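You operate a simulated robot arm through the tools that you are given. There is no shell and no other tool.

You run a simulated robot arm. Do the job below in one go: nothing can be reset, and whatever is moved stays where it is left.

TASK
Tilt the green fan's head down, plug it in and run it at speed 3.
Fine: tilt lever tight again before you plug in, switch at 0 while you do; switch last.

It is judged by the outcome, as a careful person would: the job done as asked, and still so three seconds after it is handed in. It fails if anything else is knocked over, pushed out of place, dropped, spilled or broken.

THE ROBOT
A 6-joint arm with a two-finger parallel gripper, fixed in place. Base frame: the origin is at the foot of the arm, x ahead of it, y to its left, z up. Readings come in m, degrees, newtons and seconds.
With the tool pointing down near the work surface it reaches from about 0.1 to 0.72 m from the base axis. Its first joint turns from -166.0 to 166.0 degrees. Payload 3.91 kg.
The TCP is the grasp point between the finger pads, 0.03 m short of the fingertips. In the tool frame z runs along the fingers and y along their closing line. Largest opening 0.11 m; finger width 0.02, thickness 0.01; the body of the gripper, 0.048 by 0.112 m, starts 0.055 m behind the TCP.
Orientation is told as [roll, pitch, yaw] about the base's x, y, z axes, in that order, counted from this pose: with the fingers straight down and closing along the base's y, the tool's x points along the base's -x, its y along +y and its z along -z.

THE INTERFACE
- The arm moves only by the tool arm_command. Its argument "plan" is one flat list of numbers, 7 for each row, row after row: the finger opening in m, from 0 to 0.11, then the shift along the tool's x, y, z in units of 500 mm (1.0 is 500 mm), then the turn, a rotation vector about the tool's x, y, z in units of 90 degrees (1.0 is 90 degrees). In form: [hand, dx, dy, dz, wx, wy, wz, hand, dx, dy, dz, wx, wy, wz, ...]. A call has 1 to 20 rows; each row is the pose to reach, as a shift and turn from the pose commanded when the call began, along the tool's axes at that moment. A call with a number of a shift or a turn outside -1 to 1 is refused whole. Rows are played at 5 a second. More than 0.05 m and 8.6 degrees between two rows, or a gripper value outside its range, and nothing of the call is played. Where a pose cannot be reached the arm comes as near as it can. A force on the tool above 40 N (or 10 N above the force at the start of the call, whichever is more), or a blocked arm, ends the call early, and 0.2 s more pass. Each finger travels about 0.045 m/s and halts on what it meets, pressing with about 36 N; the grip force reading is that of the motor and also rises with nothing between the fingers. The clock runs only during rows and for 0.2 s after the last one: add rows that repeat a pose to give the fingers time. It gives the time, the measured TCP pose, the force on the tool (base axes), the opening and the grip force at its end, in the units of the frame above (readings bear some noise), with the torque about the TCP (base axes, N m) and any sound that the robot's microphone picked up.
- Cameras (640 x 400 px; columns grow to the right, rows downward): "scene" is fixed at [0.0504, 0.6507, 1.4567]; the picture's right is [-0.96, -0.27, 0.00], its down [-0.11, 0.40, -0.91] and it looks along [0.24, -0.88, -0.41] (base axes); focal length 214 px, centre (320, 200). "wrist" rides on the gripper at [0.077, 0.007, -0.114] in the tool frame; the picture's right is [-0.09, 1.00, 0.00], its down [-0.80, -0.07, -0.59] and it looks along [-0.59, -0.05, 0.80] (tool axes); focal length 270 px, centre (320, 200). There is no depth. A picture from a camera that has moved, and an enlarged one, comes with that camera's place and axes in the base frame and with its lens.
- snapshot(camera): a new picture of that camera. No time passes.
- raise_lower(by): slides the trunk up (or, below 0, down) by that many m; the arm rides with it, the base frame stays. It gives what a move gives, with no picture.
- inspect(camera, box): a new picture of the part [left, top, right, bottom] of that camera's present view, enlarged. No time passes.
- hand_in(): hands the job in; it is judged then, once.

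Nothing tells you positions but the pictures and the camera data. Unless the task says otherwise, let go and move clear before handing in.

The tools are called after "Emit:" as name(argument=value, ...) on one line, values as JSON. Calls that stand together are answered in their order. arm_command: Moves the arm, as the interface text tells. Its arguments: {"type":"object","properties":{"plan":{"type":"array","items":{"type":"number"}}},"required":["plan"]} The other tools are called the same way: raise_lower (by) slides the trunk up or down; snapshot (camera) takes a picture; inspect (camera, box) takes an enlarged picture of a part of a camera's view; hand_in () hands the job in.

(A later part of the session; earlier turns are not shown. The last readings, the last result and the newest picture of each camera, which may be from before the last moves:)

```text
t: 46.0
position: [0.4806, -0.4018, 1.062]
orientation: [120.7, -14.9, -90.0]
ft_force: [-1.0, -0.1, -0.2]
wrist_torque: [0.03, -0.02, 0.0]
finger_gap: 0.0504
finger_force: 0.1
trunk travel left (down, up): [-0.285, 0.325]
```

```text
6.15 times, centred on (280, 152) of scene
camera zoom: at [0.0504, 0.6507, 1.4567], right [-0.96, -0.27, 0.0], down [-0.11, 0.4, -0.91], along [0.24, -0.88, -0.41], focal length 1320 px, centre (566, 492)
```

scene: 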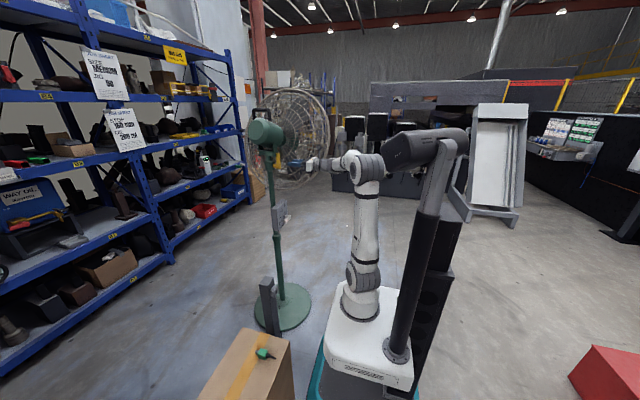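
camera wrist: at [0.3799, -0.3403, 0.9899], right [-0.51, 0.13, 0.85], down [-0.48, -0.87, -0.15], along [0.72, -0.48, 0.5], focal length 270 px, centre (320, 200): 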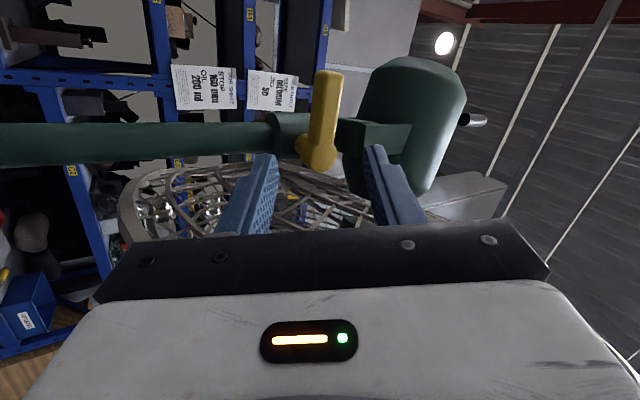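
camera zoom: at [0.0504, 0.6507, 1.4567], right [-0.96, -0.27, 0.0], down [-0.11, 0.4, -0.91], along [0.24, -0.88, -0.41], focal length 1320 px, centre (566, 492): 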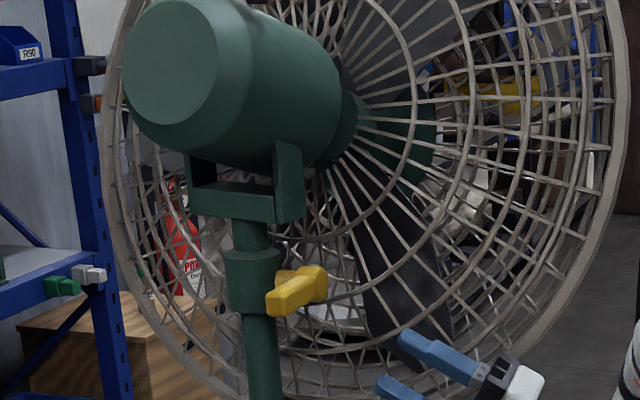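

Emit:
arm_command(plan=[0.02, 0.0094, 0.0456, 0.0325, 0, 0, 0, 0.0, 0.0188, 0.0911, 0.065, 0.0678, -0.0089, 0.0323, 0.0, 0.0281, 0.1367, 0.0975, 0.1356, -0.0177, 0.0646, 0.0, 0.0375, 0.1822, 0.13, 0.2035, -0.0266, 0.0969, 0.0, 0.0375, 0.1822, 0.13, 0.2713, -0.0354, 0.1292, 0.0, 0.0375, 0.1822, 0.13, 0.3391, -0.0443, 0.1615])

Emit:
snapshot(camera="wrist")

Emit:
inspect(camera="scene", box=[230, 120, 330, 185])

```text
t: 47.4
position: [0.4913, -0.3553, 1.1647]
orientation: [89.8, 0.2, -90.1]
ft_force: [0.1, 0.6, 0.0]
wrist_torque: [0.0, 0.0, -0.01]
finger_gap: 0.0
finger_force: 36.2
trunk travel left (down, up): [-0.285, 0.325]
```

```text
taken
camera wrist: at [0.3777, -0.2775, 1.1716], right [0.0, -0.09, 1.0], down [-0.6, -0.8, -0.07], along [0.8, -0.59, -0.06], focal length 270 px, centre (320, 200)
```

wrist: 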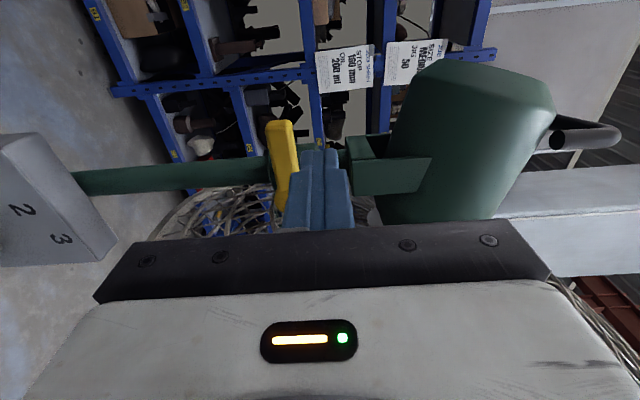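

```text
6.15 times, centred on (280, 152) of scene
camera zoom: at [0.0504, 0.6507, 1.4567], right [-0.96, -0.27, 0.0], down [-0.11, 0.4, -0.91], along [0.24, -0.88, -0.41], focal length 1320 px, centre (566, 492)
```

zoom: 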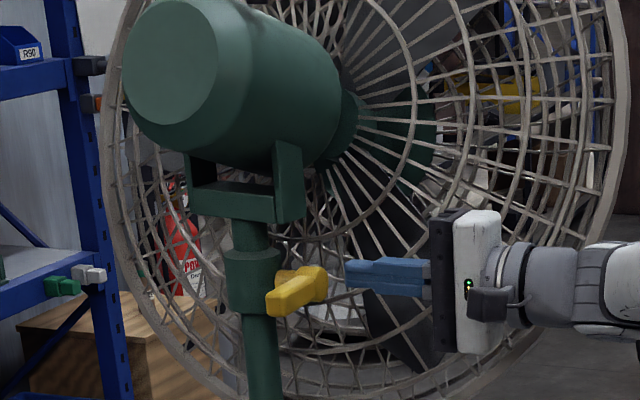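

Emit:
arm_command(plan=[0.0, -0.008, 0, 0.06, 0, 0, 0, 0.0, -0.016, 0, 0.12, 0, 0, 0, 0.0, -0.016, 0, 0.156, 0, 0, 0, 0.0, -0.016, -0.012, 0.156, 0, 0, 0, 0.0, -0.016, -0.02, 0.156, 0, 0, 0])

Emit:
snapshot(camera="wrist")

```text
t: 48.6
position: [0.5692, -0.3621, 1.1549]
orientation: [90.0, 0.1, -90.0]
ft_force: [-0.4, 0.5, -0.3]
wrist_torque: [0.03, -0.02, 0.0]
finger_gap: 0.0
finger_force: 35.4
trunk travel left (down, up): [-0.285, 0.325]
```

```text
taken
camera wrist: at [0.455, -0.2847, 1.1612], right [0.0, -0.09, 1.0], down [-0.59, -0.8, -0.07], along [0.8, -0.59, -0.05], focal length 270 px, centre (320, 200)
```

wrist: 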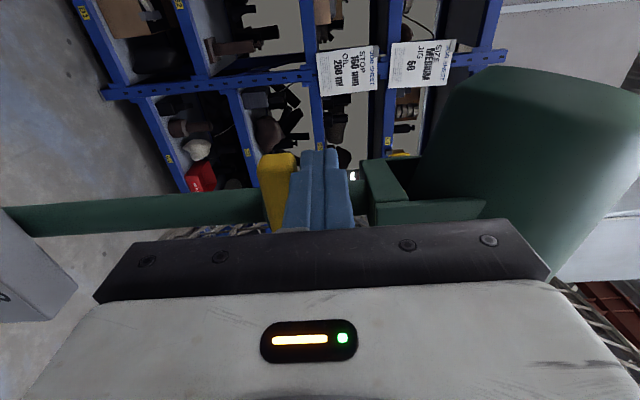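

Fingers are just above the bar. Now I'll press down gently to confirm it is tight.

Emit:
arm_command(plan=[0.0, 0, -0.004, 0, 0, 0, 0, 0.0, 0, -0.008, 0, 0, 0, 0, 0.0, 0, -0.012, 0, 0, 0, 0])

```text
t: 49.4
position: [0.5701, -0.3621, 1.1494]
orientation: [90.1, 0.1, -90.1]
ft_force: [2.0, -2.5, 5.9]
wrist_torque: [-0.04, -0.08, 0.0]
finger_gap: 0.0001
finger_force: 35.6
trunk travel left (down, up): [-0.285, 0.325]
```

Emit:
arm_command(plan=[0.0, 0, -0.003, 0, 0, 0, 0, 0.0, 0, -0.006, 0, 0, 0, 0, 0.0, 0, -0.008, 0, 0, 0, 0])

```text
t: 50.2
position: [0.5687, -0.3619, 1.148]
orientation: [90.3, 0.0, -90.0]
ft_force: [10.7, -9.1, 29.2]
wrist_torque: [-0.32, -0.48, -0.01]
finger_gap: 0.0
finger_force: 35.9
trunk travel left (down, up): [-0.285, 0.325]
```

The bar resists 29 N with almost no movement, so the lever is tight. I'll lift off and back out.

Emit:
arm_command(plan=[0.0, 0, 0.012, 0, 0, 0, 0, 0.0, 0, 0.03, 0, 0, 0, 0, 0.0, 0, 0.03, -0.07, 0, 0, 0, 0.0, 0, 0.03, -0.15, 0, 0, 0, 0.0, 0, 0.03, -0.2, 0, 0, 0])

Emit:
snapshot(camera="wrist")

Emit:
inspect(camera="scene", box=[230, 120, 330, 185])

```text
t: 51.4
position: [0.4692, -0.3618, 1.1619]
orientation: [90.0, 0.1, -90.1]
ft_force: [0.8, -0.5, -0.2]
wrist_torque: [0.01, 0.0, 0.01]
finger_gap: 0.0002
finger_force: 36.3
trunk travel left (down, up): [-0.285, 0.325]
```

```text
taken
camera wrist: at [0.3552, -0.2836, 1.1682], right [0.0, -0.09, 1.0], down [-0.59, -0.8, -0.07], along [0.8, -0.59, -0.05], focal length 270 px, centre (320, 200)
```

wrist: 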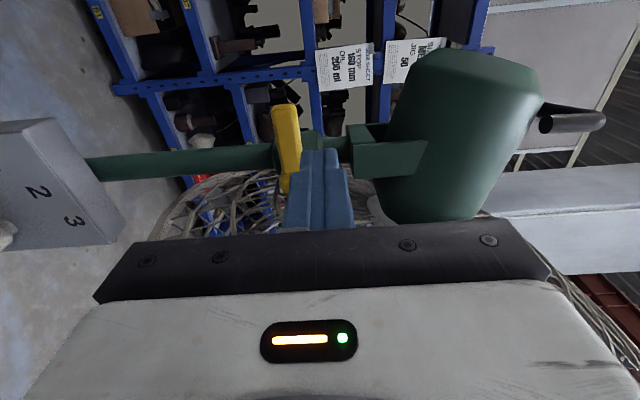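

```text
6.15 times, centred on (280, 152) of scene
camera zoom: at [0.0504, 0.6507, 1.4567], right [-0.96, -0.27, 0.0], down [-0.11, 0.4, -0.91], along [0.24, -0.88, -0.41], focal length 1320 px, centre (566, 492)
```

zoom: 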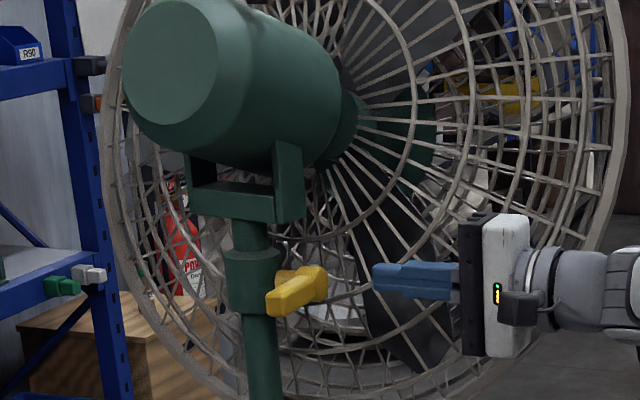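

The tilt is done: the head is about 20° down and the lever is back at its level position and tight. Next is the plug near (0.42, 0.19, 0.53) and the socket near (0.46, -0.03, 0.64) on the post. I'll swing the arm to a tool-down pose above them for a look.

Emit:
arm_command(plan=[0.05, 0.08, 0, -0.04, 0, 0, 0, 0.11, 0.16, 0, -0.08, 0, 0, 0, 0.11, 0.24, 0, -0.12, 0, 0, 0, 0.11, 0.2829, -0.0283, -0.1305, 0.0513, 0.0513, -0.0513, 0.11, 0.3259, -0.0565, -0.1411, 0.1026, 0.1026, -0.1026, 0.11, 0.3688, -0.0848, -0.1516, 0.154, 0.154, -0.154, 0.11, 0.4117, -0.1131, -0.1621, 0.2053, 0.2053, -0.2053, 0.11, 0.4546, -0.1414, -0.1727, 0.2566, 0.2566, -0.2566, 0.11, 0.4976, -0.1696, -0.1832, 0.3079, 0.3079, -0.3079, 0.11, 0.5405, -0.1979, -0.1937, 0.3592, 0.3592, -0.3592])

Emit:
snapshot(camera="scene")

```text
t: 53.6
position: [0.3733, -0.0954, 1.051]
orientation: [48.3, -17.4, -48.9]
ft_force: [0.1, 0.6, 0.7]
wrist_torque: [0.0, -0.02, 0.02]
finger_gap: 0.1099
finger_force: 0.0
trunk travel left (down, up): [-0.285, 0.325]
```

```text
taken
```

scene: 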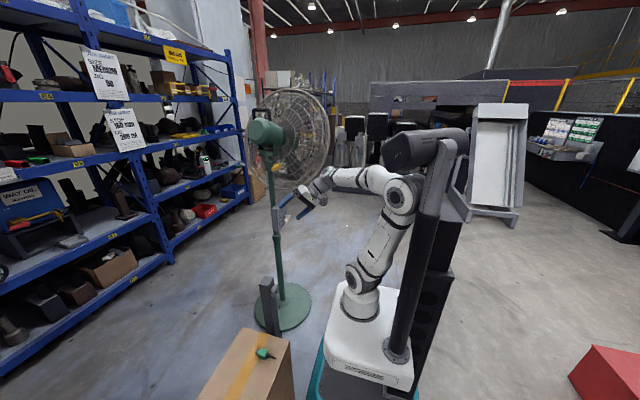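

Emit:
arm_command(plan=[0.11, 0.0408, 0.0042, 0.0209, 0.0456, 0.0456, -0.0456, 0.11, 0.0816, 0.0084, 0.0417, 0.0912, 0.0912, -0.0912, 0.11, 0.1223, 0.0126, 0.0626, 0.1369, 0.1369, -0.1369, 0.11, 0.1631, 0.0168, 0.0835, 0.1825, 0.1825, -0.1825, 0.11, 0.2039, 0.021, 0.1043, 0.2281, 0.2281, -0.2281, 0.11, 0.2447, 0.0252, 0.1252, 0.2737, 0.2737, -0.2737, 0.11, 0.2854, 0.0294, 0.1461, 0.3194, 0.3194, -0.3194, 0.11, 0.3262, 0.0336, 0.1669, 0.365, 0.365, -0.365, 0.11, 0.367, 0.0378, 0.1878, 0.4106, 0.4106, -0.4106])

Emit:
snapshot(camera="wrist")

Emit:
snapshot(camera="scene")

```text
t: 55.6
position: [0.333, 0.0821, 0.9562]
orientation: [0.0, 0.1, 0.0]
ft_force: [0.3, -0.1, 0.5]
wrist_torque: [0.02, 0.03, -0.04]
finger_gap: 0.1099
finger_force: 0.1
trunk travel left (down, up): [-0.285, 0.325]
```

```text
taken
camera wrist: at [0.2552, 0.0904, 1.0706], right [0.09, 1.0, 0.0], down [0.8, -0.07, 0.59], along [0.59, -0.05, -0.8], focal length 270 px, centre (320, 200)
```

wrist: 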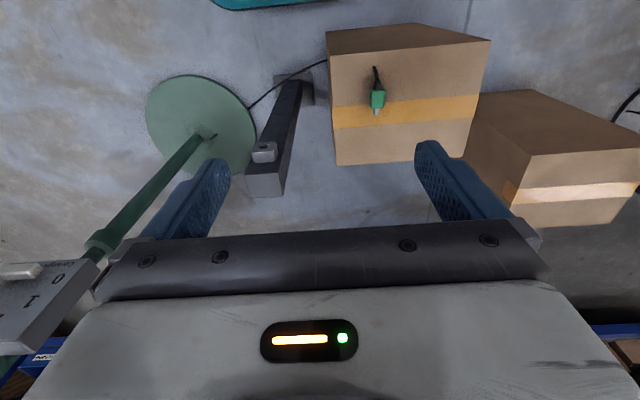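

```text
taken
```

scene: 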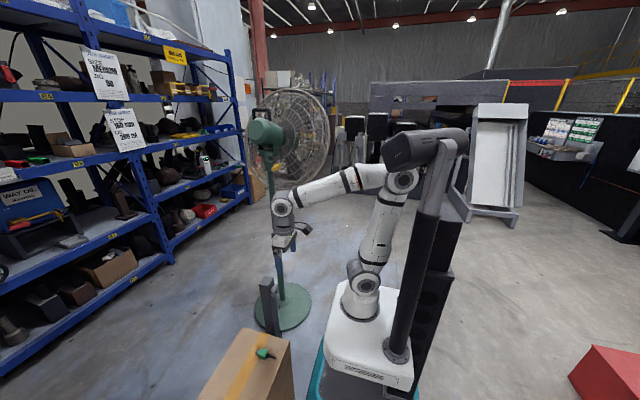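

Emit:
inspect(camera="wrist", box=[220, 60, 320, 210])

Emit:
inspect(camera="wrist", box=[320, 40, 440, 130])

Emit:
inspect(camera="scene", box=[240, 265, 310, 305])

Emit:
inspect(camera="scene", box=[230, 330, 300, 370])

```text
2.67 times, centred on (270, 135) of wrist
camera zoom: at [0.2552, 0.0904, 1.0706], right [0.09, 1.0, 0.0], down [0.8, -0.07, 0.59], along [0.59, -0.05, -0.8], focal length 721 px, centre (453, 373)
```

zoom: 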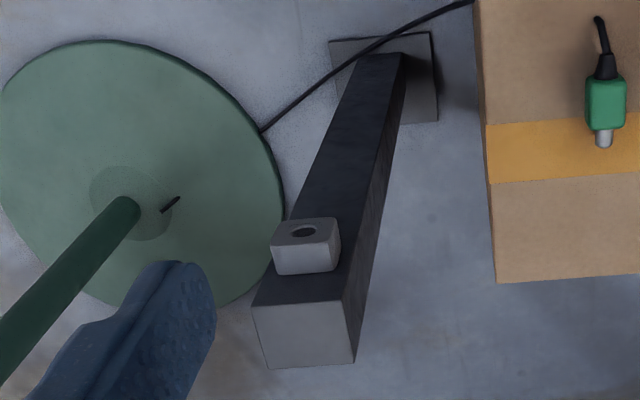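

```text
4.44 times, centred on (380, 85) of wrist
camera zoom: at [0.2552, 0.0904, 1.0706], right [0.09, 1.0, 0.0], down [0.8, -0.07, 0.59], along [0.59, -0.05, -0.8], focal length 1201 px, centre (53, 711)
```

zoom: 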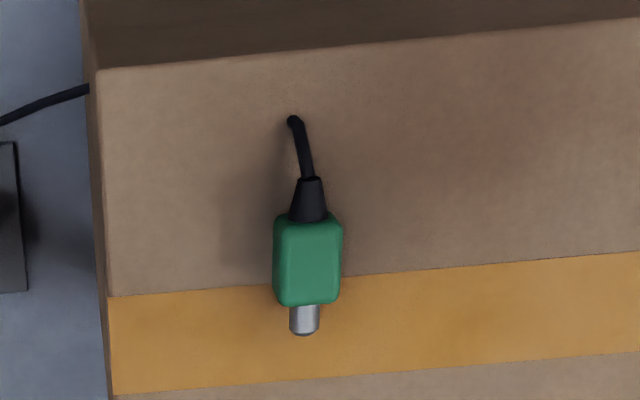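

```text
9.14 times, centred on (275, 285) of scene
camera zoom: at [0.0504, 0.6507, 1.4567], right [-0.96, -0.27, 0.0], down [-0.11, 0.4, -0.91], along [0.24, -0.88, -0.41], focal length 1961 px, centre (731, -577)
```

zoom: 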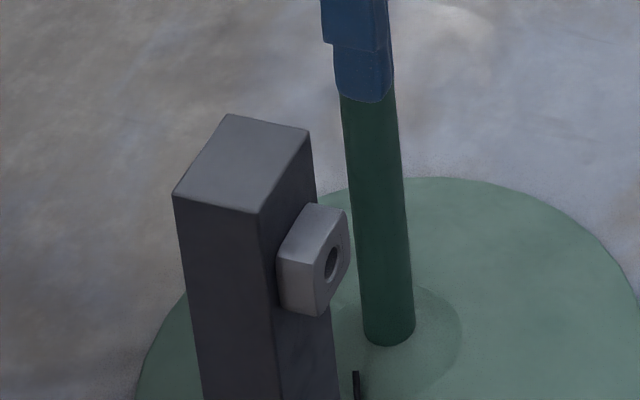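

```text
9.14 times, centred on (265, 350) of scene
camera zoom: at [0.0504, 0.6507, 1.4567], right [-0.96, -0.27, 0.0], down [-0.11, 0.4, -0.91], along [0.24, -0.88, -0.41], focal length 1961 px, centre (823, -1171)
```

zoom: 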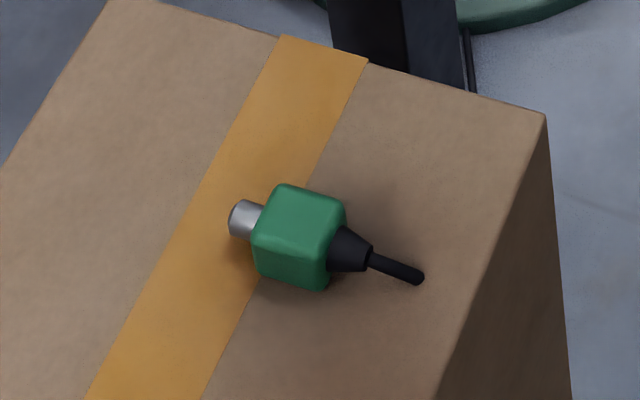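

The plug is a green body, about 31 mm wide, with a round pin pointing +x at roughly (0.416, 0.188), top at z≈0.539. The socket hole faces -x at about (0.45, -0.024, 0.637), and the post top is at about 0.70. I'll lower the trunk and move over the plug for a closer measurement.

Emit:
raise_lower(by=-0.2)

Emit:
snapshot(camera="wrist")

```text
t: 57.8
position: [0.3322, 0.0834, 0.7575]
orientation: [0.1, 0.0, 0.0]
ft_force: [-0.1, -0.4, -0.4]
wrist_torque: [0.02, 0.03, -0.01]
finger_gap: 0.1098
finger_force: 0.2
trunk travel left (down, up): [-0.085, 0.525]
```

```text
taken
camera wrist: at [0.2552, 0.0901, 0.8707], right [0.09, 1.0, 0.0], down [0.8, -0.07, 0.59], along [0.59, -0.05, -0.8], focal length 270 px, centre (320, 200)
```

wrist: 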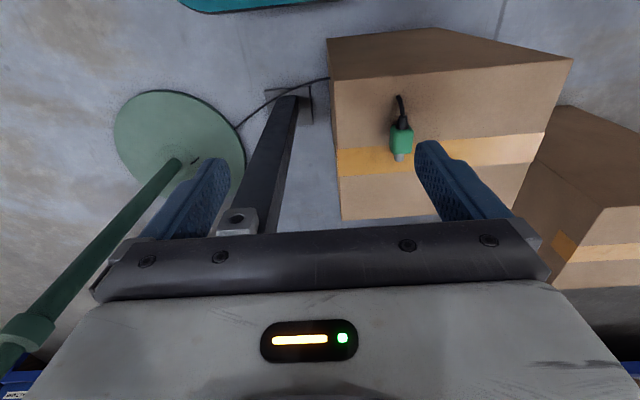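

Emit:
inspect(camera="wrist", box=[200, 190, 300, 240])

Emit:
inspect(camera="wrist", box=[350, 85, 450, 175])

```text
6.40 times, centred on (250, 215) of wrist
camera zoom: at [0.2552, 0.0901, 0.8707], right [0.09, 1.0, 0.0], down [0.8, -0.07, 0.59], along [0.59, -0.05, -0.8], focal length 1730 px, centre (768, 104)
```

zoom: 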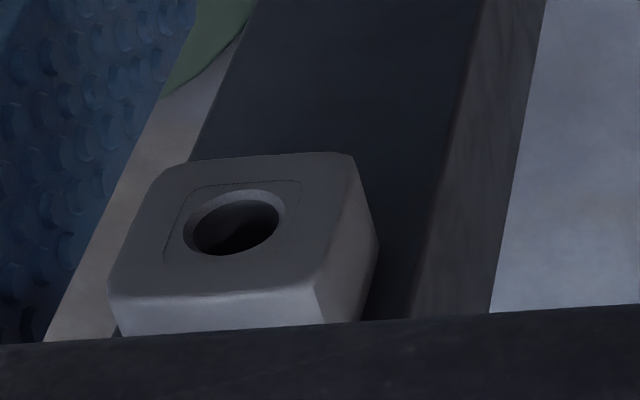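

```text
4.44 times, centred on (400, 130) of wrist
camera zoom: at [0.2552, 0.0901, 0.8707], right [0.09, 1.0, 0.0], down [0.8, -0.07, 0.59], along [0.59, -0.05, -0.8], focal length 1201 px, centre (-36, 511)
```

zoom: 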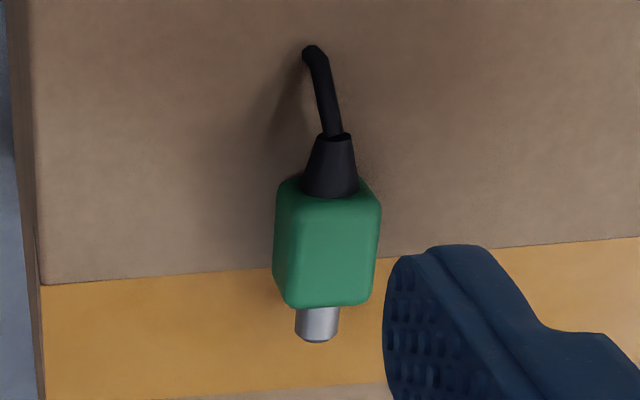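

Emit:
arm_command(plan=[0.09, -0.0331, 0.042, 0.0468, 0, 0, 0, 0.08, -0.0662, 0.084, 0.0936, 0, 0, 0, 0.07, -0.0994, 0.126, 0.1404, 0, 0, 0, 0.07, -0.1325, 0.168, 0.1872, 0, 0, 0, 0.07, -0.1656, 0.21, 0.234, 0, 0, 0])

Emit:
snapshot(camera="wrist")

Emit:
inspect(camera="scene", box=[220, 310, 310, 370])

```text
t: 59.0
position: [0.4144, 0.1857, 0.6429]
orientation: [0.1, 0.0, 0.0]
ft_force: [-0.1, 0.6, 0.7]
wrist_torque: [0.03, 0.0, 0.0]
finger_gap: 0.07
finger_force: 0.0
trunk travel left (down, up): [-0.085, 0.525]
```

```text
taken
camera wrist: at [0.339, 0.1922, 0.7565], right [0.09, 1.0, 0.0], down [0.8, -0.07, 0.59], along [0.59, -0.05, -0.8], focal length 270 px, centre (320, 200)
```

wrist: 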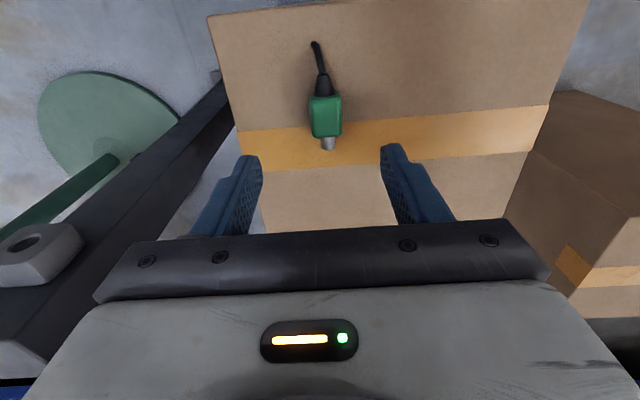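

```text
6.67 times, centred on (265, 340) of scene
camera zoom: at [0.0504, 0.6507, 1.4567], right [-0.96, -0.27, 0.0], down [-0.11, 0.4, -0.91], along [0.24, -0.88, -0.41], focal length 1430 px, centre (687, -733)
```

zoom: 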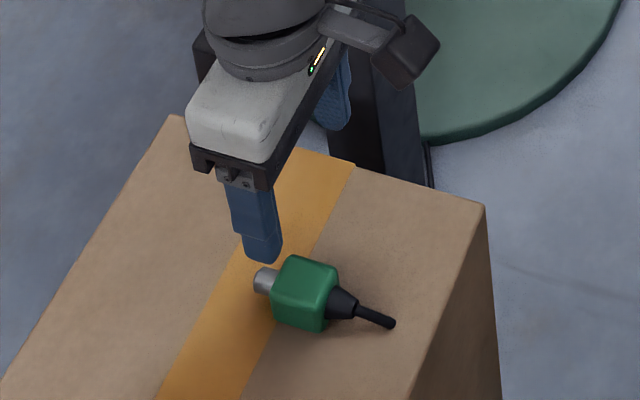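

Emit:
inspect(camera="wrist", box=[270, 60, 390, 170])

Emit:
inspect(camera="wrist", box=[0, 200, 120, 300])

```text
3.64 times, centred on (330, 115) of wrist
camera zoom: at [0.339, 0.1922, 0.7565], right [0.09, 1.0, 0.0], down [0.8, -0.07, 0.59], along [0.59, -0.05, -0.8], focal length 983 px, centre (284, 509)
```

zoom: 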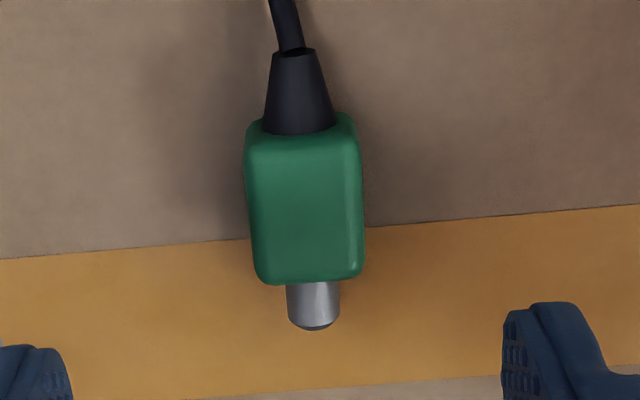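

```text
4.00 times, centred on (60, 250) of wrist
camera zoom: at [0.339, 0.1922, 0.7565], right [0.09, 1.0, 0.0], down [0.8, -0.07, 0.59], along [0.59, -0.05, -0.8], focal length 1081 px, centre (1360, 0)
```

zoom: 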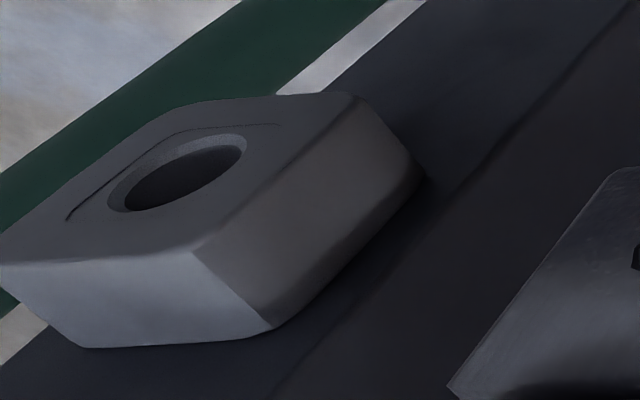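

The closer views put the box top at about 0.503 and the hole at about (0.460, -0.030, 0.619). I'll lower the fingers around the plug body.

Emit:
arm_command(plan=[0.07, 0, 0.0033, 0.07, 0, 0, 0, 0.07, 0, 0.0066, 0.14, 0, 0, 0, 0.07, 0, 0.0066, 0.19, 0, 0, 0, 0.07, 0, 0.0066, 0.205, 0, 0, 0])

Emit:
snapshot(camera="wrist")

Emit:
inspect(camera="scene", box=[230, 325, 300, 375])

```text
t: 60.0
position: [0.4142, 0.1892, 0.5379]
orientation: [0.1, 0.0, 0.0]
ft_force: [0.3, -0.3, 0.1]
wrist_torque: [0.01, -0.02, 0.01]
finger_gap: 0.0699
finger_force: 0.1
trunk travel left (down, up): [-0.085, 0.525]
```

```text
taken
camera wrist: at [0.3379, 0.1969, 0.6531], right [0.09, 1.0, 0.0], down [0.8, -0.07, 0.59], along [0.59, -0.05, -0.8], focal length 270 px, centre (320, 200)
```

wrist: 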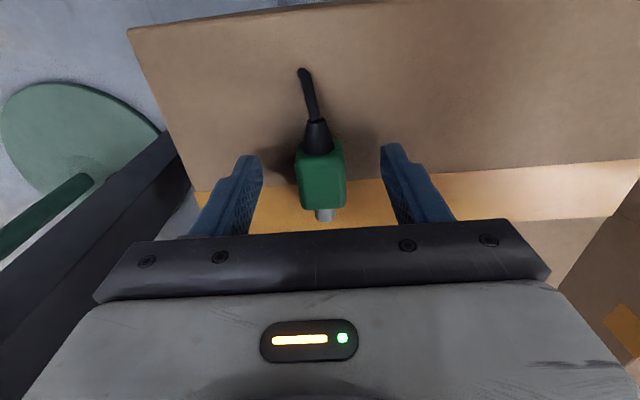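

```text
8.00 times, centred on (265, 350) of scene
camera zoom: at [0.0504, 0.6507, 1.4567], right [-0.96, -0.27, 0.0], down [-0.11, 0.4, -0.91], along [0.24, -0.88, -0.41], focal length 1716 px, centre (760, -1000)
```

zoom: 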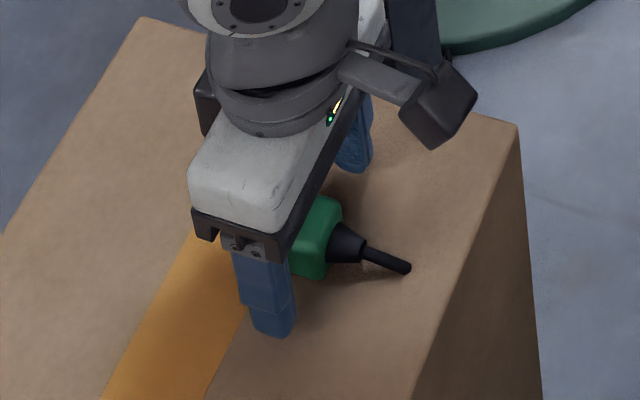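

Emit:
arm_command(plan=[0.0, 0, 0, 0, 0, 0, 0, 0.0, 0, 0, 0, 0, 0, 0, 0.0, 0, 0, 0, 0, 0, 0, 0.0, 0, 0, 0, 0, 0, 0])

Emit:
snapshot(camera="wrist")

```text
t: 61.0
position: [0.4134, 0.1898, 0.54]
orientation: [0.1, 0.0, 0.0]
ft_force: [0.8, -0.8, -0.5]
wrist_torque: [-0.01, 0.02, 0.0]
finger_gap: 0.0267
finger_force: 35.4
trunk travel left (down, up): [-0.085, 0.525]
```

```text
taken
camera wrist: at [0.3381, 0.1969, 0.6534], right [0.09, 1.0, 0.0], down [0.8, -0.07, 0.59], along [0.59, -0.05, -0.8], focal length 270 px, centre (320, 200)
```

wrist: 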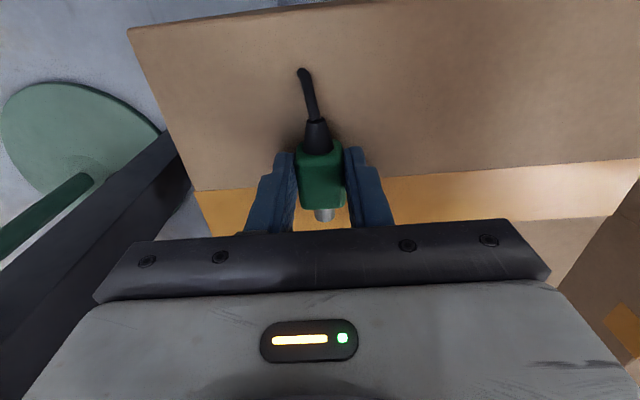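

Emit:
inspect(camera="wrist", box=[270, 130, 380, 240])

Emit:
arm_command(plan=[0.0, 0, 0, -0.04, 0, 0, 0, 0.0, 0, 0, -0.1, 0, 0, 0, 0.0, 0, 0, -0.17, 0, 0, 0, 0.0, 0, 0, -0.24, 0, 0, 0])

Emit:
snapshot(camera="wrist")

Emit:
inspect(camera="scene", box=[230, 290, 310, 350])

```text
3.64 times, centred on (325, 185) of wrist
camera zoom: at [0.3381, 0.1969, 0.6534], right [0.09, 1.0, 0.0], down [0.8, -0.07, 0.59], along [0.59, -0.05, -0.8], focal length 983 px, centre (302, 254)
```

zoom: 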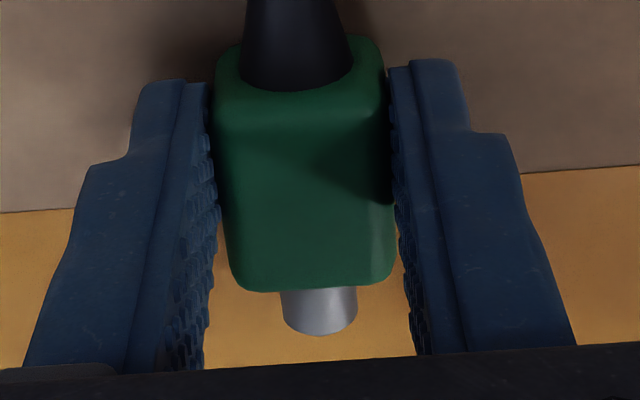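

```text
t: 62.0
position: [0.4168, 0.1922, 0.6593]
orientation: [0.2, 0.0, 0.0]
ft_force: [-0.3, 0.1, -0.9]
wrist_torque: [-0.01, 0.0, -0.01]
finger_gap: 0.0266
finger_force: 35.4
trunk travel left (down, up): [-0.085, 0.525]
```

```text
taken
camera wrist: at [0.3402, 0.1998, 0.7729], right [0.09, 1.0, 0.0], down [0.8, -0.07, 0.59], along [0.59, -0.05, -0.8], focal length 270 px, centre (320, 200)
```

wrist: 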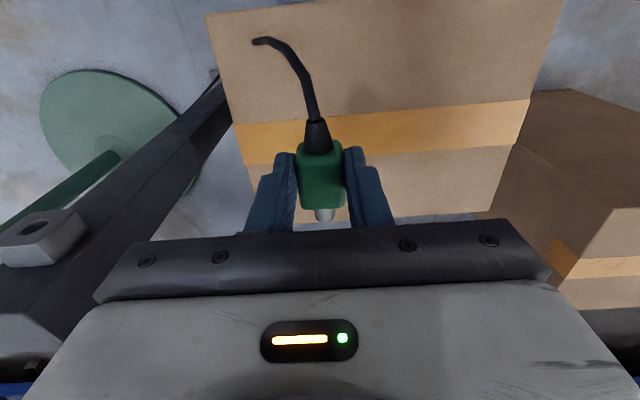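

```text
6.67 times, centred on (270, 320) of scene
camera zoom: at [0.0504, 0.6507, 1.4567], right [-0.96, -0.27, 0.0], down [-0.11, 0.4, -0.91], along [0.24, -0.88, -0.41], focal length 1430 px, centre (653, -600)
```

zoom: 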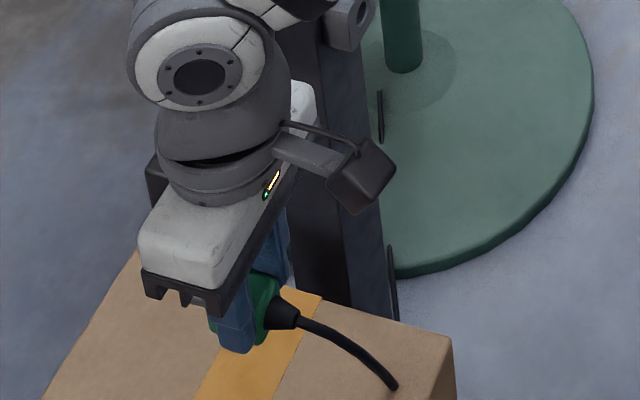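

The plug is in the gripper (gap 27 mm) and lifted clear. I'll look at the socket again from here to refine its position and facing.

Emit:
inspect(camera="wrist", box=[0, 190, 110, 260])

Emit:
arm_command(plan=[0.0, 0.04, -0.05, -0.04, 0, 0, 0, 0.0, 0.08, -0.1, -0.08, 0, 0, 0, 0.0, 0.12, -0.15, -0.12, 0, 0, 0, 0.0, 0.14, -0.19, -0.12, 0, 0, 0])

Emit:
snapshot(camera="wrist")

Emit:
snapshot(camera="scene")

```text
5.71 times, centred on (55, 225) of wrist
camera zoom: at [0.3402, 0.1998, 0.7729], right [0.09, 1.0, 0.0], down [0.8, -0.07, 0.59], along [0.59, -0.05, -0.8], focal length 1544 px, centre (1834, 57)
```

zoom: 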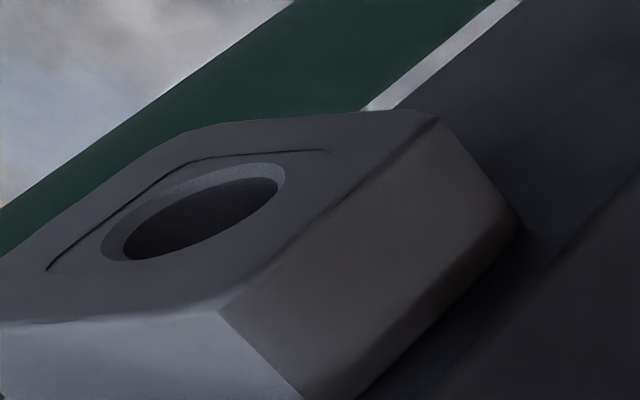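

```text
t: 63.0
position: [0.3439, 0.0973, 0.7183]
orientation: [0.1, 0.0, 0.0]
ft_force: [0.6, 1.0, -1.0]
wrist_torque: [-0.01, 0.01, -0.02]
finger_gap: 0.0267
finger_force: 35.9
trunk travel left (down, up): [-0.085, 0.525]
```

```text
taken
camera wrist: at [0.2678, 0.1045, 0.8327], right [0.09, 1.0, 0.0], down [0.8, -0.07, 0.59], along [0.59, -0.05, -0.8], focal length 270 px, centre (320, 200)
```

wrist: 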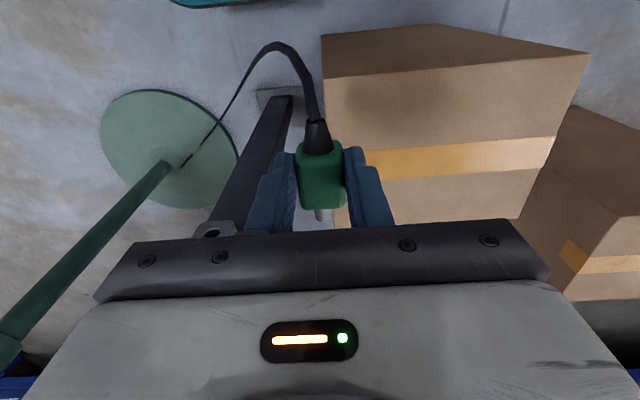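

```text
taken
```

scene: 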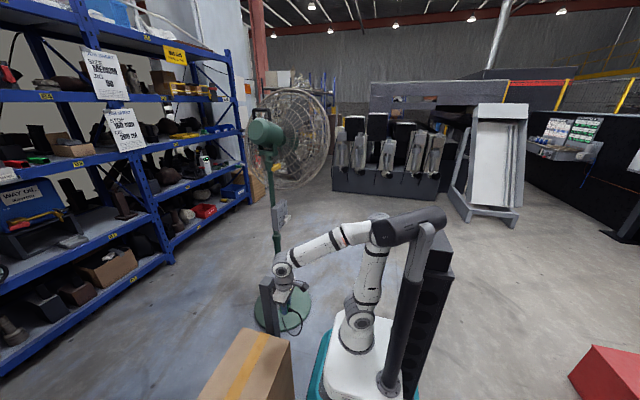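

Emit:
inspect(camera="wrist", box=[180, 180, 280, 240])

Emit:
inspect(camera="wrist", box=[230, 80, 330, 180])

Emit:
inspect(camera="scene", box=[240, 255, 310, 310])

```text
6.40 times, centred on (230, 210) of wrist
camera zoom: at [0.2678, 0.1045, 0.8327], right [0.09, 1.0, 0.0], down [0.8, -0.07, 0.59], along [0.59, -0.05, -0.8], focal length 1730 px, centre (896, 136)
```

zoom: 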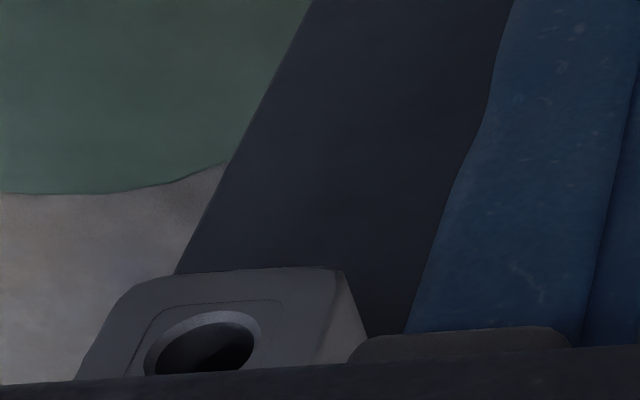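

```text
4.00 times, centred on (280, 130) of wrist
camera zoom: at [0.2678, 0.1045, 0.8327], right [0.09, 1.0, 0.0], down [0.8, -0.07, 0.59], along [0.59, -0.05, -0.8], focal length 1081 px, centre (480, 480)
```

zoom: 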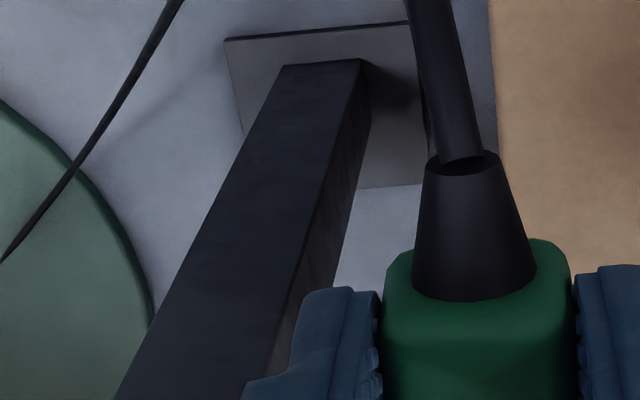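

```text
7.27 times, centred on (275, 282) of scene
camera zoom: at [0.0504, 0.6507, 1.4567], right [-0.96, -0.27, 0.0], down [-0.11, 0.4, -0.91], along [0.24, -0.88, -0.41], focal length 1560 px, centre (647, -400)
```

zoom: 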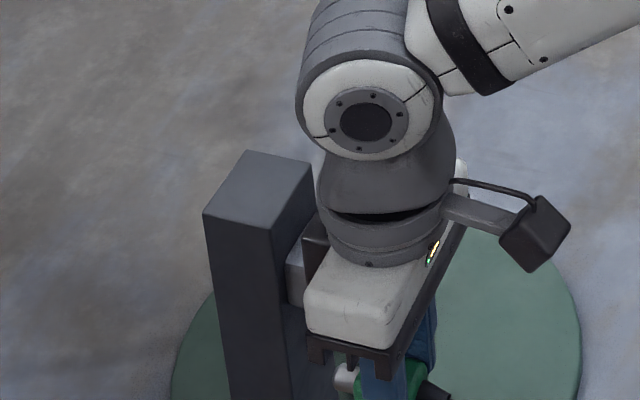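

The hole reads consistently at (0.459, -0.030, 0.6185), facing -x. The pin axis sits about 25 mm below the TCP. I'll move to a pre-insert pose with the pin tip about 2 cm in front of the hole.

Emit:
arm_command(plan=[0.0, 0, -0.085, 0, 0, 0, 0, 0.0, 0, -0.17, 0, 0, 0, 0, 0.0, 0, -0.255, 0, 0, 0, 0, 0.0, 0, -0.255, 0.075, 0, 0, 0, 0.0, 0, -0.255, 0.1504, 0, 0, 0, 0.0, -0.055, -0.255, 0.1504, 0, 0, 0, 0.0, -0.11, -0.255, 0.1504, 0, 0, 0])

Emit:
snapshot(camera="wrist")

Emit:
inspect(camera="scene", box=[250, 265, 310, 310])

```text
t: 64.6
position: [0.4008, -0.0315, 0.6429]
orientation: [0.1, 0.0, 0.0]
ft_force: [-0.6, -0.2, -1.3]
wrist_torque: [-0.01, 0.02, 0.03]
finger_gap: 0.0269
finger_force: 36.0
trunk travel left (down, up): [-0.085, 0.525]
```

```text
taken
camera wrist: at [0.3238, -0.0236, 0.7562], right [0.09, 1.0, 0.0], down [0.8, -0.07, 0.59], along [0.59, -0.05, -0.8], focal length 270 px, centre (320, 200)
```

wrist: 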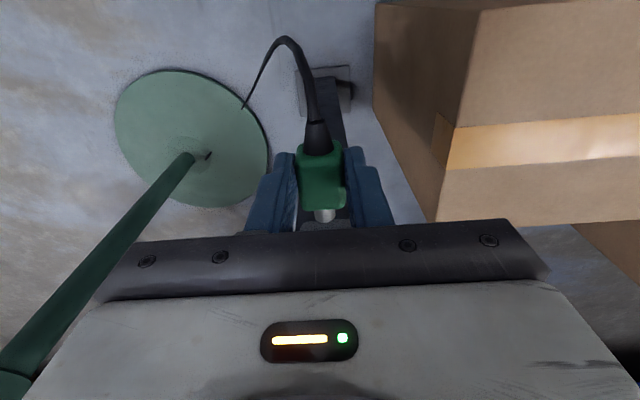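

```text
8.89 times, centred on (280, 288) of scene
camera zoom: at [0.0504, 0.6507, 1.4567], right [-0.96, -0.27, 0.0], down [-0.11, 0.4, -0.91], along [0.24, -0.88, -0.41], focal length 1906 px, centre (676, -578)
```

zoom: 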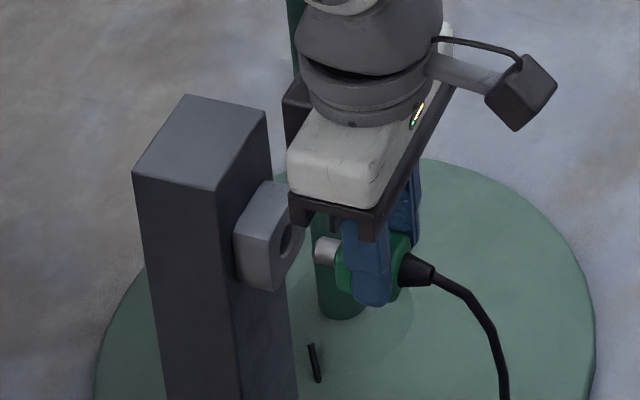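

Emit:
inspect(camera="scene", box=[265, 275, 295, 297])

Emit:
inspect(camera="wrist", box=[280, 170, 370, 235])

```text
16.00 times, centred on (280, 286) of scene
camera zoom: at [0.0504, 0.6507, 1.4567], right [-0.96, -0.27, 0.0], down [-0.11, 0.4, -0.91], along [0.24, -0.88, -0.41], focal length 3432 px, centre (960, -1176)
```

zoom: 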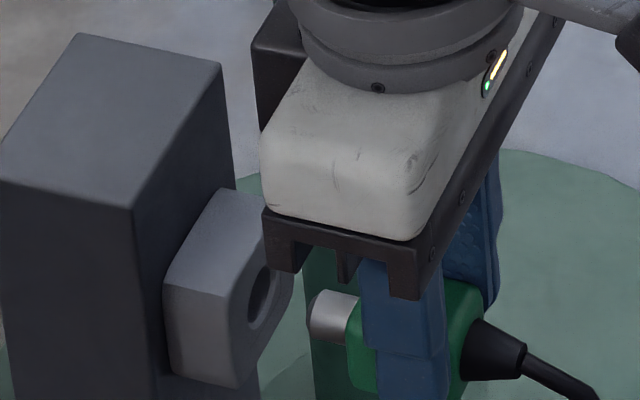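

```text
6.15 times, centred on (325, 202) of wrist
camera zoom: at [0.3238, -0.0236, 0.7562], right [0.09, 1.0, 0.0], down [0.8, -0.07, 0.59], along [0.59, -0.05, -0.8], focal length 1663 px, centre (289, 185)
```

zoom: 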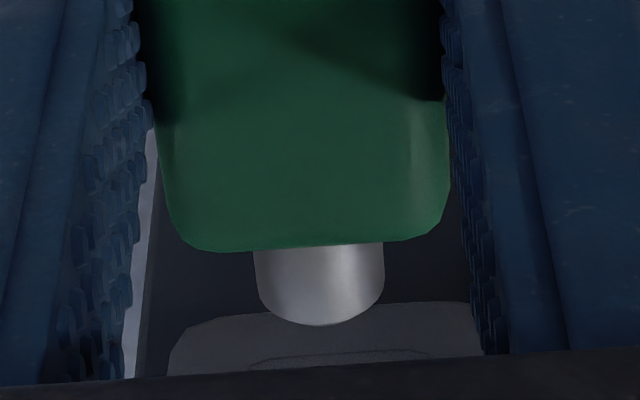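

Laterally the pin and socket line up within about 0.5 mm, and vertically the pin needs about +2 mm. I'll raise it and start the insertion slowly.

Emit:
arm_command(plan=[0.0, 0, 0, -0.004, 0, 0, 0, 0.0, -0.012, 0, -0.004, 0, 0, 0, 0.0, -0.024, 0, -0.004, 0, 0, 0, 0.0, -0.034, 0, -0.004, 0, 0, 0, 0.0, -0.044, 0, -0.004, 0, 0, 0])

Emit:
inspect(camera="scene", box=[265, 275, 295, 297])

Emit:
inspect(camera="wrist", box=[280, 170, 370, 235])

```text
t: 65.8
position: [0.4233, -0.0305, 0.6452]
orientation: [0.0, 0.0, -0.1]
ft_force: [1.4, 1.9, 0.6]
wrist_torque: [0.05, -0.05, 0.07]
finger_gap: 0.0267
finger_force: 36.0
trunk travel left (down, up): [-0.085, 0.525]
```

```text
16.00 times, centred on (280, 286) of scene
camera zoom: at [0.0504, 0.6507, 1.4567], right [-0.96, -0.27, 0.0], down [-0.11, 0.4, -0.91], along [0.24, -0.88, -0.41], focal length 3432 px, centre (960, -1176)
```

zoom: 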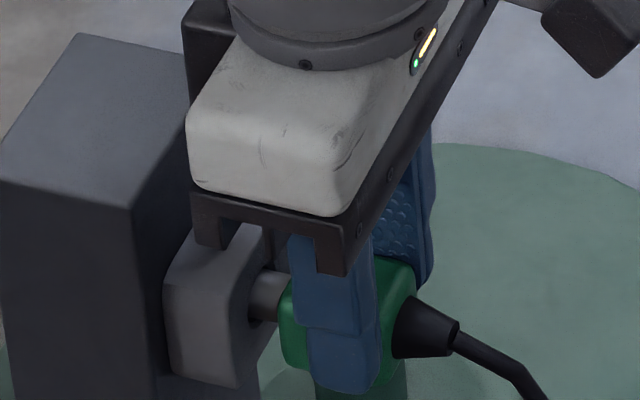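

```text
6.15 times, centred on (325, 202) of wrist
camera zoom: at [0.3456, -0.0239, 0.7585], right [0.09, 1.0, 0.0], down [0.8, -0.07, 0.59], along [0.59, -0.05, -0.8], focal length 1663 px, centre (289, 185)
```

zoom: 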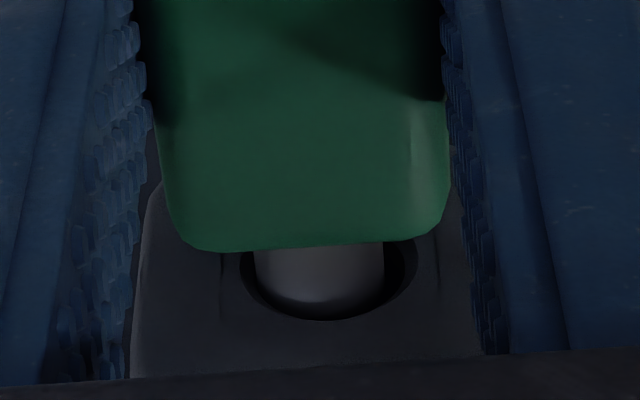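

The pin has entered the hole mouth with low force and sits about 0.8 mm towards -y. I'll correct that and push in.

Emit:
arm_command(plan=[0.0, 0, 0.0016, 0, 0, 0, 0, 0.0, -0.008, 0.0016, 0, 0, 0, 0, 0.0, -0.016, 0.0016, 0, 0, 0, 0, 0.0, -0.022, 0.0016, 0, 0, 0, 0])

Emit:
inspect(camera="scene", box=[265, 275, 295, 297])

Emit:
inspect(camera="wrist", box=[280, 170, 370, 235])

```text
t: 66.8
position: [0.4298, -0.0298, 0.6438]
orientation: [0.1, -0.1, -0.1]
ft_force: [-10.0, -3.1, 12.7]
wrist_torque: [-0.08, -0.08, -0.08]
finger_gap: 0.0266
finger_force: 36.2
trunk travel left (down, up): [-0.085, 0.525]
```

```text
16.00 times, centred on (280, 286) of scene
camera zoom: at [0.0504, 0.6507, 1.4567], right [-0.96, -0.27, 0.0], down [-0.11, 0.4, -0.91], along [0.24, -0.88, -0.41], focal length 3432 px, centre (960, -1176)
```

zoom: 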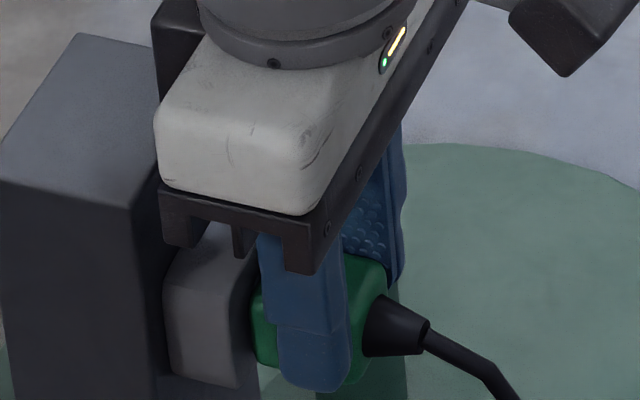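

```text
6.15 times, centred on (325, 202) of wrist
camera zoom: at [0.3547, -0.0227, 0.7577], right [0.09, 1.0, 0.0], down [0.8, -0.07, 0.59], along [0.59, -0.05, -0.8], focal length 1663 px, centre (289, 185)
```

zoom: 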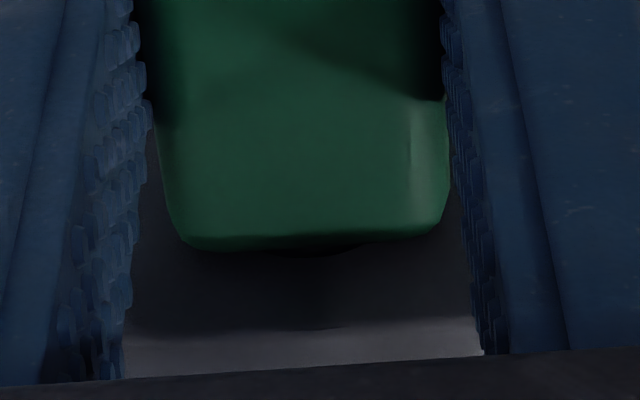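

Emit:
arm_command(plan=[0.0, 0, 0, -0.002, 0, 0, 0, 0.0, -0.005, 0, -0.002, 0, 0, 0, 0.0, -0.01, 0, -0.002, 0, 0, 0, 0.0, -0.014, 0, -0.002, 0, 0, 0])

Emit:
inspect(camera="scene", box=[265, 275, 295, 297])

Emit:
inspect(camera="wrist", box=[280, 170, 370, 235])

```text
t: 67.8
position: [0.4368, -0.0297, 0.6438]
orientation: [0.1, 0.2, -0.1]
ft_force: [-27.0, 16.1, -5.0]
wrist_torque: [0.34, 0.59, 0.15]
finger_gap: 0.0266
finger_force: 35.9
trunk travel left (down, up): [-0.085, 0.525]
```

```text
16.00 times, centred on (280, 286) of scene
camera zoom: at [0.0504, 0.6507, 1.4567], right [-0.96, -0.27, 0.0], down [-0.11, 0.4, -0.91], along [0.24, -0.88, -0.41], focal length 3432 px, centre (960, -1176)
```

zoom: 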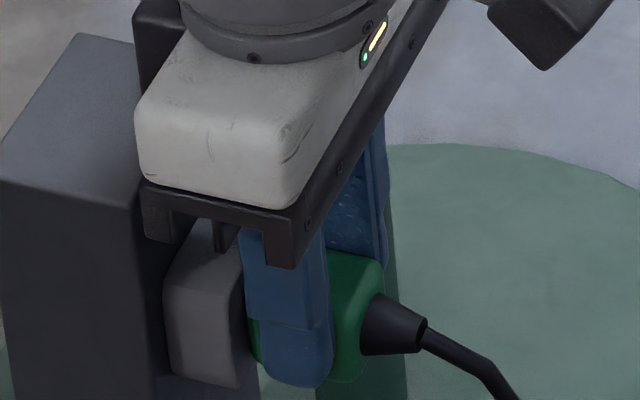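

```text
6.15 times, centred on (325, 202) of wrist
camera zoom: at [0.3609, -0.023, 0.7581], right [0.09, 1.0, 0.0], down [0.8, -0.07, 0.59], along [0.59, -0.05, -0.81], focal length 1663 px, centre (289, 185)
```

zoom: 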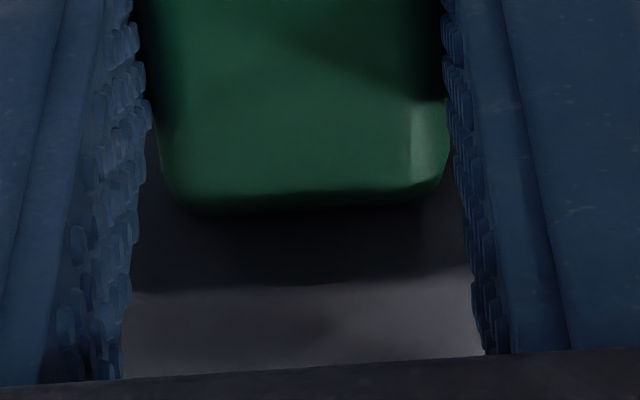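

Resistance reached 27 N and the plug slipped about 4.6 mm back in the grip, so it is about 3 mm short of seated with some side load. I'll release it in place, supported by its pin, to relieve the side load and look.

Emit:
arm_command(plan=[0.045, 0, 0, 0, 0, 0, 0, 0.045, 0, 0, 0, 0, 0, 0])

Emit:
inspect(camera="wrist", box=[270, 120, 380, 235])

Emit:
inspect(camera="scene", box=[265, 275, 295, 297])

```text
t: 68.4
position: [0.4402, -0.0323, 0.6452]
orientation: [0.1, -0.1, 0.1]
ft_force: [-0.4, 0.6, -0.2]
wrist_torque: [0.0, 0.0, -0.01]
finger_gap: 0.0451
finger_force: 0.1
trunk travel left (down, up): [-0.085, 0.525]
```

```text
3.48 times, centred on (325, 178) of wrist
camera zoom: at [0.3631, -0.0242, 0.7585], right [0.09, 1.0, 0.0], down [0.8, -0.07, 0.6], along [0.59, -0.05, -0.8], focal length 940 px, centre (303, 278)
```

zoom: 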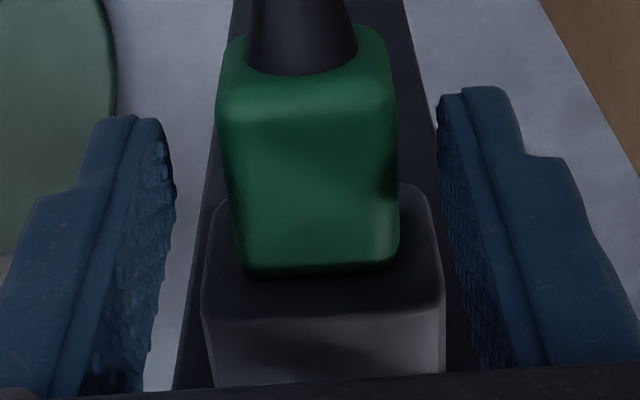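

```text
16.00 times, centred on (280, 286) of scene
camera zoom: at [0.0504, 0.6507, 1.4567], right [-0.96, -0.27, 0.0], down [-0.11, 0.4, -0.91], along [0.24, -0.88, -0.41], focal length 3432 px, centre (960, -1176)
```

zoom: 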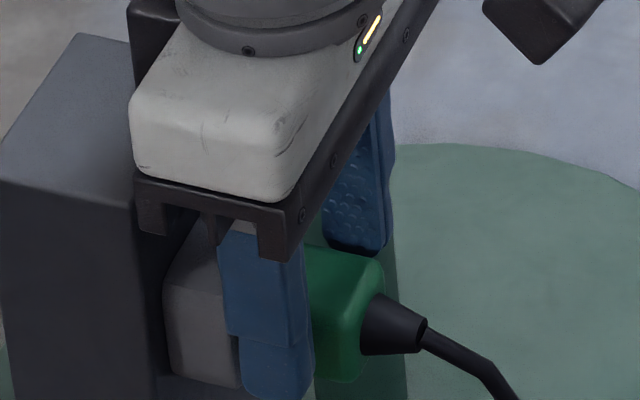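

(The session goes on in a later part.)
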